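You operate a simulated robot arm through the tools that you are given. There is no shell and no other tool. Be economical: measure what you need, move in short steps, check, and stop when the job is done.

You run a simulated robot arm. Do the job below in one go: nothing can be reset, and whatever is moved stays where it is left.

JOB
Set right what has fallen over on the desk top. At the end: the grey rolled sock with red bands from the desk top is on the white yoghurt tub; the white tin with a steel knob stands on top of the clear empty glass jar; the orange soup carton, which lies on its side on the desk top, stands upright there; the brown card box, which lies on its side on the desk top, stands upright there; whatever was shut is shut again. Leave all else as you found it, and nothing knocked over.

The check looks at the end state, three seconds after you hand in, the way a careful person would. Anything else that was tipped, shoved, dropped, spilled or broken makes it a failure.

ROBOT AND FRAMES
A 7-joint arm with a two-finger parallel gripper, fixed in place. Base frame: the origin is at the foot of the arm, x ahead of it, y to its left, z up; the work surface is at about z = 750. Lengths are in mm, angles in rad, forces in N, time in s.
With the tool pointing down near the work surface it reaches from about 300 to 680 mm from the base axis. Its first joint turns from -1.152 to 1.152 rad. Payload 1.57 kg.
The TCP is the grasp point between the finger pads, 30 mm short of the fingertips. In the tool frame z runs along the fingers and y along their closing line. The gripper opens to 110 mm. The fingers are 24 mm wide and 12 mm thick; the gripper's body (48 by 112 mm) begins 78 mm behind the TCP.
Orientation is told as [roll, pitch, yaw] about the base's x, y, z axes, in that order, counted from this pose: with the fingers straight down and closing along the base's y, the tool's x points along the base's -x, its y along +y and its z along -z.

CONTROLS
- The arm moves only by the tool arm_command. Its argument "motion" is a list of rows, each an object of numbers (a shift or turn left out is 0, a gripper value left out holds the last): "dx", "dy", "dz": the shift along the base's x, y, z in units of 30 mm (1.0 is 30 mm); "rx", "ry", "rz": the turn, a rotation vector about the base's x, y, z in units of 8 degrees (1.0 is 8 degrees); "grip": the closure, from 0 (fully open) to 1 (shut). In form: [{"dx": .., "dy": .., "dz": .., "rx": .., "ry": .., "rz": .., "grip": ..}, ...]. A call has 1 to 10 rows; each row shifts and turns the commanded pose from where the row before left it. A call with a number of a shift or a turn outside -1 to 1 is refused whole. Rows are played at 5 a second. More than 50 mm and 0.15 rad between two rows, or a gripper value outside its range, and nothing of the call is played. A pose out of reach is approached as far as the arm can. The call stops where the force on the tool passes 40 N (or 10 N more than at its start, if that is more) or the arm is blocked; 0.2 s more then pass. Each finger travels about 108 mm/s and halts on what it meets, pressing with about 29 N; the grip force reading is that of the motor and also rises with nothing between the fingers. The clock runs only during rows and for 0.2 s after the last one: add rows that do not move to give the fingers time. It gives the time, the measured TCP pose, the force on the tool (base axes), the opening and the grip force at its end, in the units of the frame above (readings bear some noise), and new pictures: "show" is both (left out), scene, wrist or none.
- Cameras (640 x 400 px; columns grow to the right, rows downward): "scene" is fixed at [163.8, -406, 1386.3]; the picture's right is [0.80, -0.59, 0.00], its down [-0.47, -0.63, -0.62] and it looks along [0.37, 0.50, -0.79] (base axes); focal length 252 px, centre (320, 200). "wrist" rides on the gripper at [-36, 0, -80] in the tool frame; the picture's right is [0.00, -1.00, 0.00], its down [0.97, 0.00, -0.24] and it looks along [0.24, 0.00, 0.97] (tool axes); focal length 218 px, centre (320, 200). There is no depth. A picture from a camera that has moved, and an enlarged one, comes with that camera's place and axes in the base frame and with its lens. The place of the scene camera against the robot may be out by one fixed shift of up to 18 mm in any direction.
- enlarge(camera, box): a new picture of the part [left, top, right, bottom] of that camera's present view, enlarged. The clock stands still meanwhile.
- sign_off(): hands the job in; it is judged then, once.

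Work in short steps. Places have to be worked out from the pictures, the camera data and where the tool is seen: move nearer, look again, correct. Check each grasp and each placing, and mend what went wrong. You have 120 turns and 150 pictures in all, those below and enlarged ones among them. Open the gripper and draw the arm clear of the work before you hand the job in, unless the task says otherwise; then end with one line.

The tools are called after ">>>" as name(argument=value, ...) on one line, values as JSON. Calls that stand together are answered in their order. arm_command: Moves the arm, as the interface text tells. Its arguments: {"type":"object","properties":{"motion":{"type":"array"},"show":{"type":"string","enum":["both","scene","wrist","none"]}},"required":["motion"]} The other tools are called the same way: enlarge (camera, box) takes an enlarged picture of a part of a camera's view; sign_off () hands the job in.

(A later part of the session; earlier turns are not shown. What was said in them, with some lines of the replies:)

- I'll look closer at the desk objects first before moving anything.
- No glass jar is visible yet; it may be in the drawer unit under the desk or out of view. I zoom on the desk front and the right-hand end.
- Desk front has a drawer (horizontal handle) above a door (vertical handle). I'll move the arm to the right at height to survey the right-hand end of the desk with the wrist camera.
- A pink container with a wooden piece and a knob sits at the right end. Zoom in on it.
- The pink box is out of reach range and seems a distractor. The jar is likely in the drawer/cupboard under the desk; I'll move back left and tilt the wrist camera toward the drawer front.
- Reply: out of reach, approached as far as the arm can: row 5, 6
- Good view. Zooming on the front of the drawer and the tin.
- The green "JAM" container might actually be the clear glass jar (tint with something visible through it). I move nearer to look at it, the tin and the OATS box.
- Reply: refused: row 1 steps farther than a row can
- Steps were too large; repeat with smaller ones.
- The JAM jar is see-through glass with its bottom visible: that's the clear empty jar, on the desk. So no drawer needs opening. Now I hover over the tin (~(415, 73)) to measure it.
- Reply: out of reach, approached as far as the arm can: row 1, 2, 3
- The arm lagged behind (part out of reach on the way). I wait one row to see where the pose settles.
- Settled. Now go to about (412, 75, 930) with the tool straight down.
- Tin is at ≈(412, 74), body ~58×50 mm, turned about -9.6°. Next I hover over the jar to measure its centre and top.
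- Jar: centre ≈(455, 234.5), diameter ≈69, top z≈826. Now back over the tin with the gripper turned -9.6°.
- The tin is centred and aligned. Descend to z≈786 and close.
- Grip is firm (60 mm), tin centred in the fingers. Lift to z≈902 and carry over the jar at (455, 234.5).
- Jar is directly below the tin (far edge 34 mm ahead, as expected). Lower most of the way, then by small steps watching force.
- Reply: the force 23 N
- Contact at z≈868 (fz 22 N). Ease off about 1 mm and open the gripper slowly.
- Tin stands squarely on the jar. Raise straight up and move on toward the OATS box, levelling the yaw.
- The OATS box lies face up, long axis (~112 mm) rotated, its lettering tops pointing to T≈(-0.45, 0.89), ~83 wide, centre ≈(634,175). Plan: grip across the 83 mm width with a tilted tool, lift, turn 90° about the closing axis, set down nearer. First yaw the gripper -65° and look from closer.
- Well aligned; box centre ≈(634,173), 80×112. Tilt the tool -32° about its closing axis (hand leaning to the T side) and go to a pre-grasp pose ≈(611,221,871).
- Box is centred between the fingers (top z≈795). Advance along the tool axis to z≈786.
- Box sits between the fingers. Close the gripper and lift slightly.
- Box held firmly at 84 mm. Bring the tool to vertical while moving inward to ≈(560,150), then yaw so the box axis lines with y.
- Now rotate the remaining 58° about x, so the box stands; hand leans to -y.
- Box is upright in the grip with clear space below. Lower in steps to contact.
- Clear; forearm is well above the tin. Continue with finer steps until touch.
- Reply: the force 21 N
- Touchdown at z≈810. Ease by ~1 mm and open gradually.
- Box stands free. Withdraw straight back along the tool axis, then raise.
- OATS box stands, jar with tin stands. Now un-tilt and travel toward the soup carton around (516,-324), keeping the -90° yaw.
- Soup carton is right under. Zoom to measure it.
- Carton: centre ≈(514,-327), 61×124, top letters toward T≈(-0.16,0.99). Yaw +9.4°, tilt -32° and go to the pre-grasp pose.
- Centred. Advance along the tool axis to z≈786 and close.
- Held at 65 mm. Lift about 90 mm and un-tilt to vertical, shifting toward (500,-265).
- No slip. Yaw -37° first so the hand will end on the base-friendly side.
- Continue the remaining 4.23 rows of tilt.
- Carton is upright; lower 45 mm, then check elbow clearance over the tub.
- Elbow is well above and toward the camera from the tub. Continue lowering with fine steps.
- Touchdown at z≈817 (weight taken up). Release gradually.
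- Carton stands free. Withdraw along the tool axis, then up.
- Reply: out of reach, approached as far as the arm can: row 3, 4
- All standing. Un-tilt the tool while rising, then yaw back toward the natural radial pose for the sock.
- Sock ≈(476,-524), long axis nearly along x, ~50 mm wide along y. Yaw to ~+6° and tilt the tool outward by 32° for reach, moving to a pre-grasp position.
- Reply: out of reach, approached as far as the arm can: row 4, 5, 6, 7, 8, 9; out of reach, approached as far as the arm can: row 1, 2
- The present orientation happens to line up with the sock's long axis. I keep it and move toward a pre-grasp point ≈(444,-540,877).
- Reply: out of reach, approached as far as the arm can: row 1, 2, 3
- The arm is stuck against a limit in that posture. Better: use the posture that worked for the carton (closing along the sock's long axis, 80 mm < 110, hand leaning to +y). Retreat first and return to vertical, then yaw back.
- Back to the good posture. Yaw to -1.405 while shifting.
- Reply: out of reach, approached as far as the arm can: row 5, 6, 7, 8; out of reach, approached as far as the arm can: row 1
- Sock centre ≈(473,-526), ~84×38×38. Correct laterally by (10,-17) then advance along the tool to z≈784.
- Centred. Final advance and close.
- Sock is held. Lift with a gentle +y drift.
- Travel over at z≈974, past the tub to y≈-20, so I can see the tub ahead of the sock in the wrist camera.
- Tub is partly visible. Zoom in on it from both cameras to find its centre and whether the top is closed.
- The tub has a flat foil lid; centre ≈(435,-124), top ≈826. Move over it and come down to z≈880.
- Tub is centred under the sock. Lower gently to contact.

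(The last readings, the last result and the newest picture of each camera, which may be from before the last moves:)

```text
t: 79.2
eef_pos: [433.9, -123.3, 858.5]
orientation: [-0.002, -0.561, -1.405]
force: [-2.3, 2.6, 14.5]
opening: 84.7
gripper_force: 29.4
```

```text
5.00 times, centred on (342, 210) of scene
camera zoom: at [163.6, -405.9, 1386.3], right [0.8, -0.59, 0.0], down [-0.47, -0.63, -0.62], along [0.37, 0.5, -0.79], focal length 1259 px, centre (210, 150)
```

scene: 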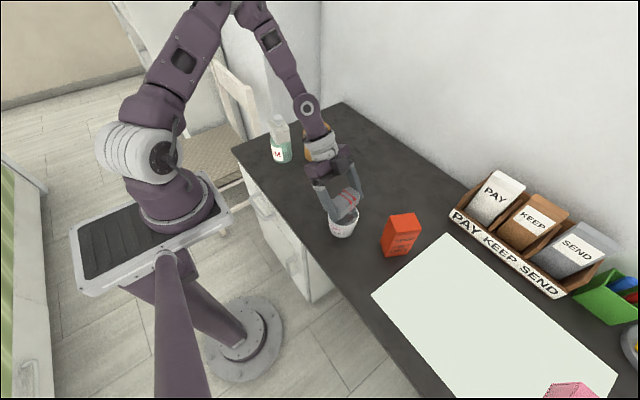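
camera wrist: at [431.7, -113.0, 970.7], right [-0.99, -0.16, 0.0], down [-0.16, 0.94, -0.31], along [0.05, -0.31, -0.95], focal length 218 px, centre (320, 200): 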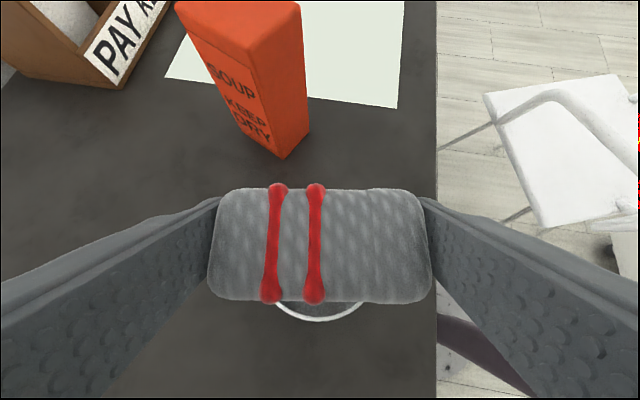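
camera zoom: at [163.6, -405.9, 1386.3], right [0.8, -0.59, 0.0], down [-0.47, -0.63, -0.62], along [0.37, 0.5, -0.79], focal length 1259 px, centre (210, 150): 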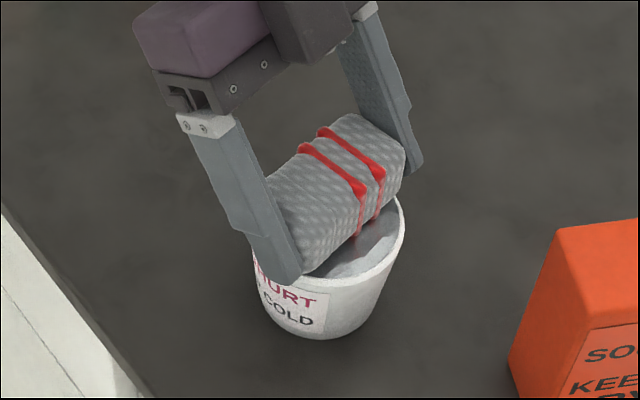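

Contact (14 N). Open gradually.

>>> arm_command(motion=[{"dz": 0.04}, {"grip": 0.2}, {"grip": 0.1}, {"grip": 0}, {"grip": 0}], show="wrist")

>>> enlarge(camera="scene", box=[310, 170, 374, 250])

```text
t: 80.4
eef_pos: [434.6, -124.1, 859.8]
orientation: [-0.003, -0.56, -1.403]
force: [0.1, 0.0, 0.5]
opening: 110.0
gripper_force: 0.1
camera wrist: at [432.2, -112.7, 947.3], right [-0.99, -0.16, 0.0], down [-0.16, 0.94, -0.31], along [0.05, -0.31, -0.95], focal length 218 px, centre (320, 200)
```

wrist: 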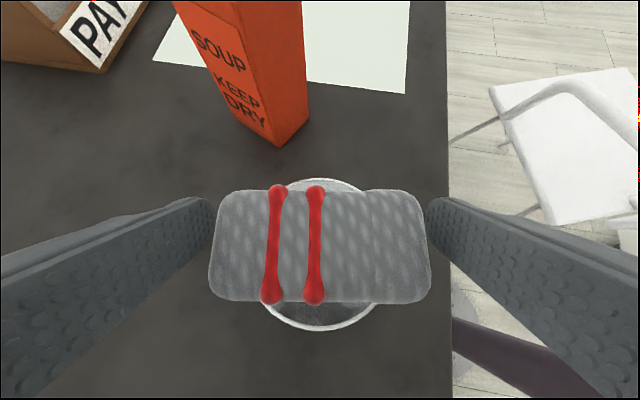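

```text
5.00 times, centred on (342, 210) of scene
camera zoom: at [163.8, -406.0, 1386.3], right [0.8, -0.59, 0.0], down [-0.47, -0.63, -0.62], along [0.37, 0.5, -0.79], focal length 1259 px, centre (210, 150)
```

zoom: 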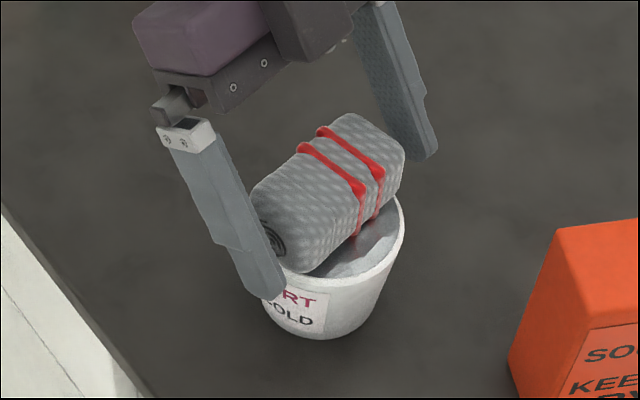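

Sock lies centred on the tub lid. Withdraw along the tool axis, up and away, and take a final overview.

>>> arm_command(motion=[{"dx": -0.08, "dy": 0.5, "dz": 0.84}, {"dx": -0.08, "dy": 0.5, "dz": 0.84}, {"dx": -0.08, "dy": 0.5, "dz": 0.84}, {"dx": -0.08, "dy": 0.5, "dz": 0.84}, {"dz": 1}, {"dz": 1}, {"dz": 1}, {"dz": 1}], show="both")

>>> enlarge(camera="scene", box=[230, 90, 440, 270])

```text
t: 82.2
eef_pos: [424.6, -63.1, 1080.4]
orientation: [-0.003, -0.557, -1.402]
force: [0.6, -0.5, 0.4]
opening: 109.9
gripper_force: 0.0
camera wrist: at [422.4, -52.6, 1167.9], right [-0.99, -0.16, 0.0], down [-0.16, 0.94, -0.31], along [0.05, -0.31, -0.95], focal length 218 px, centre (320, 200)
```

scene: 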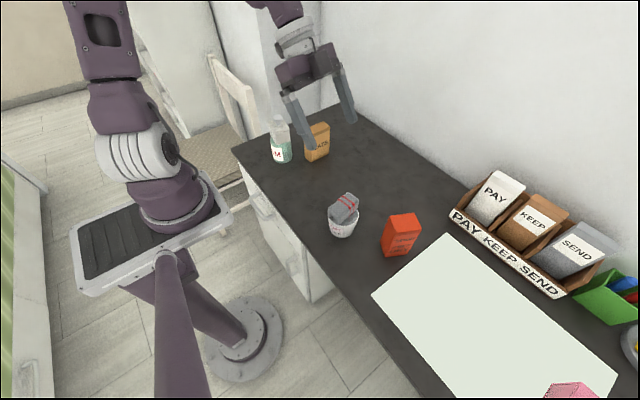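
wrist: 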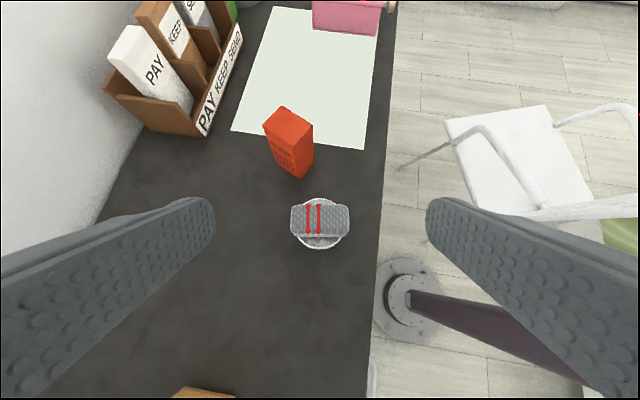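

```text
2.22 times, centred on (335, 180) of scene
camera zoom: at [163.8, -406.0, 1386.3], right [0.8, -0.59, 0.0], down [-0.47, -0.63, -0.62], along [0.37, 0.5, -0.79], focal length 559 px, centre (287, 244)
```

zoom: 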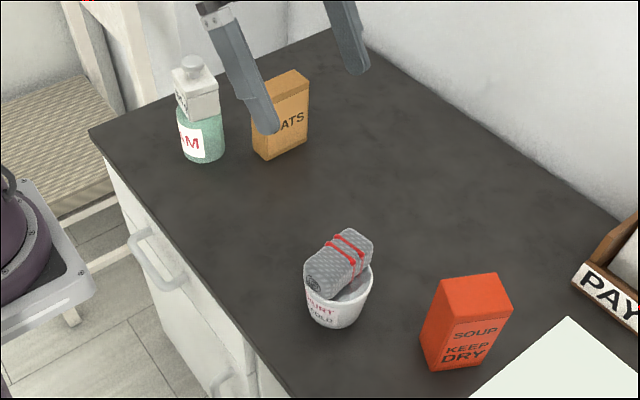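

Everything is in place: tin on jar, OATS box and soup carton upright, sock on tub, drawer and door shut and never touched. The gripper is open and the arm is clear, so I hand in.

>>> sign_off()

```text
The job is handed in.
```

The job is handed in: the sock is on the yoghurt tub, the tin stands on the glass jar, and the soup carton and brown card box stand upright on the desk. Both were set down a little nearer the arm or tub than where they lay, and the drawer and door were never opened.
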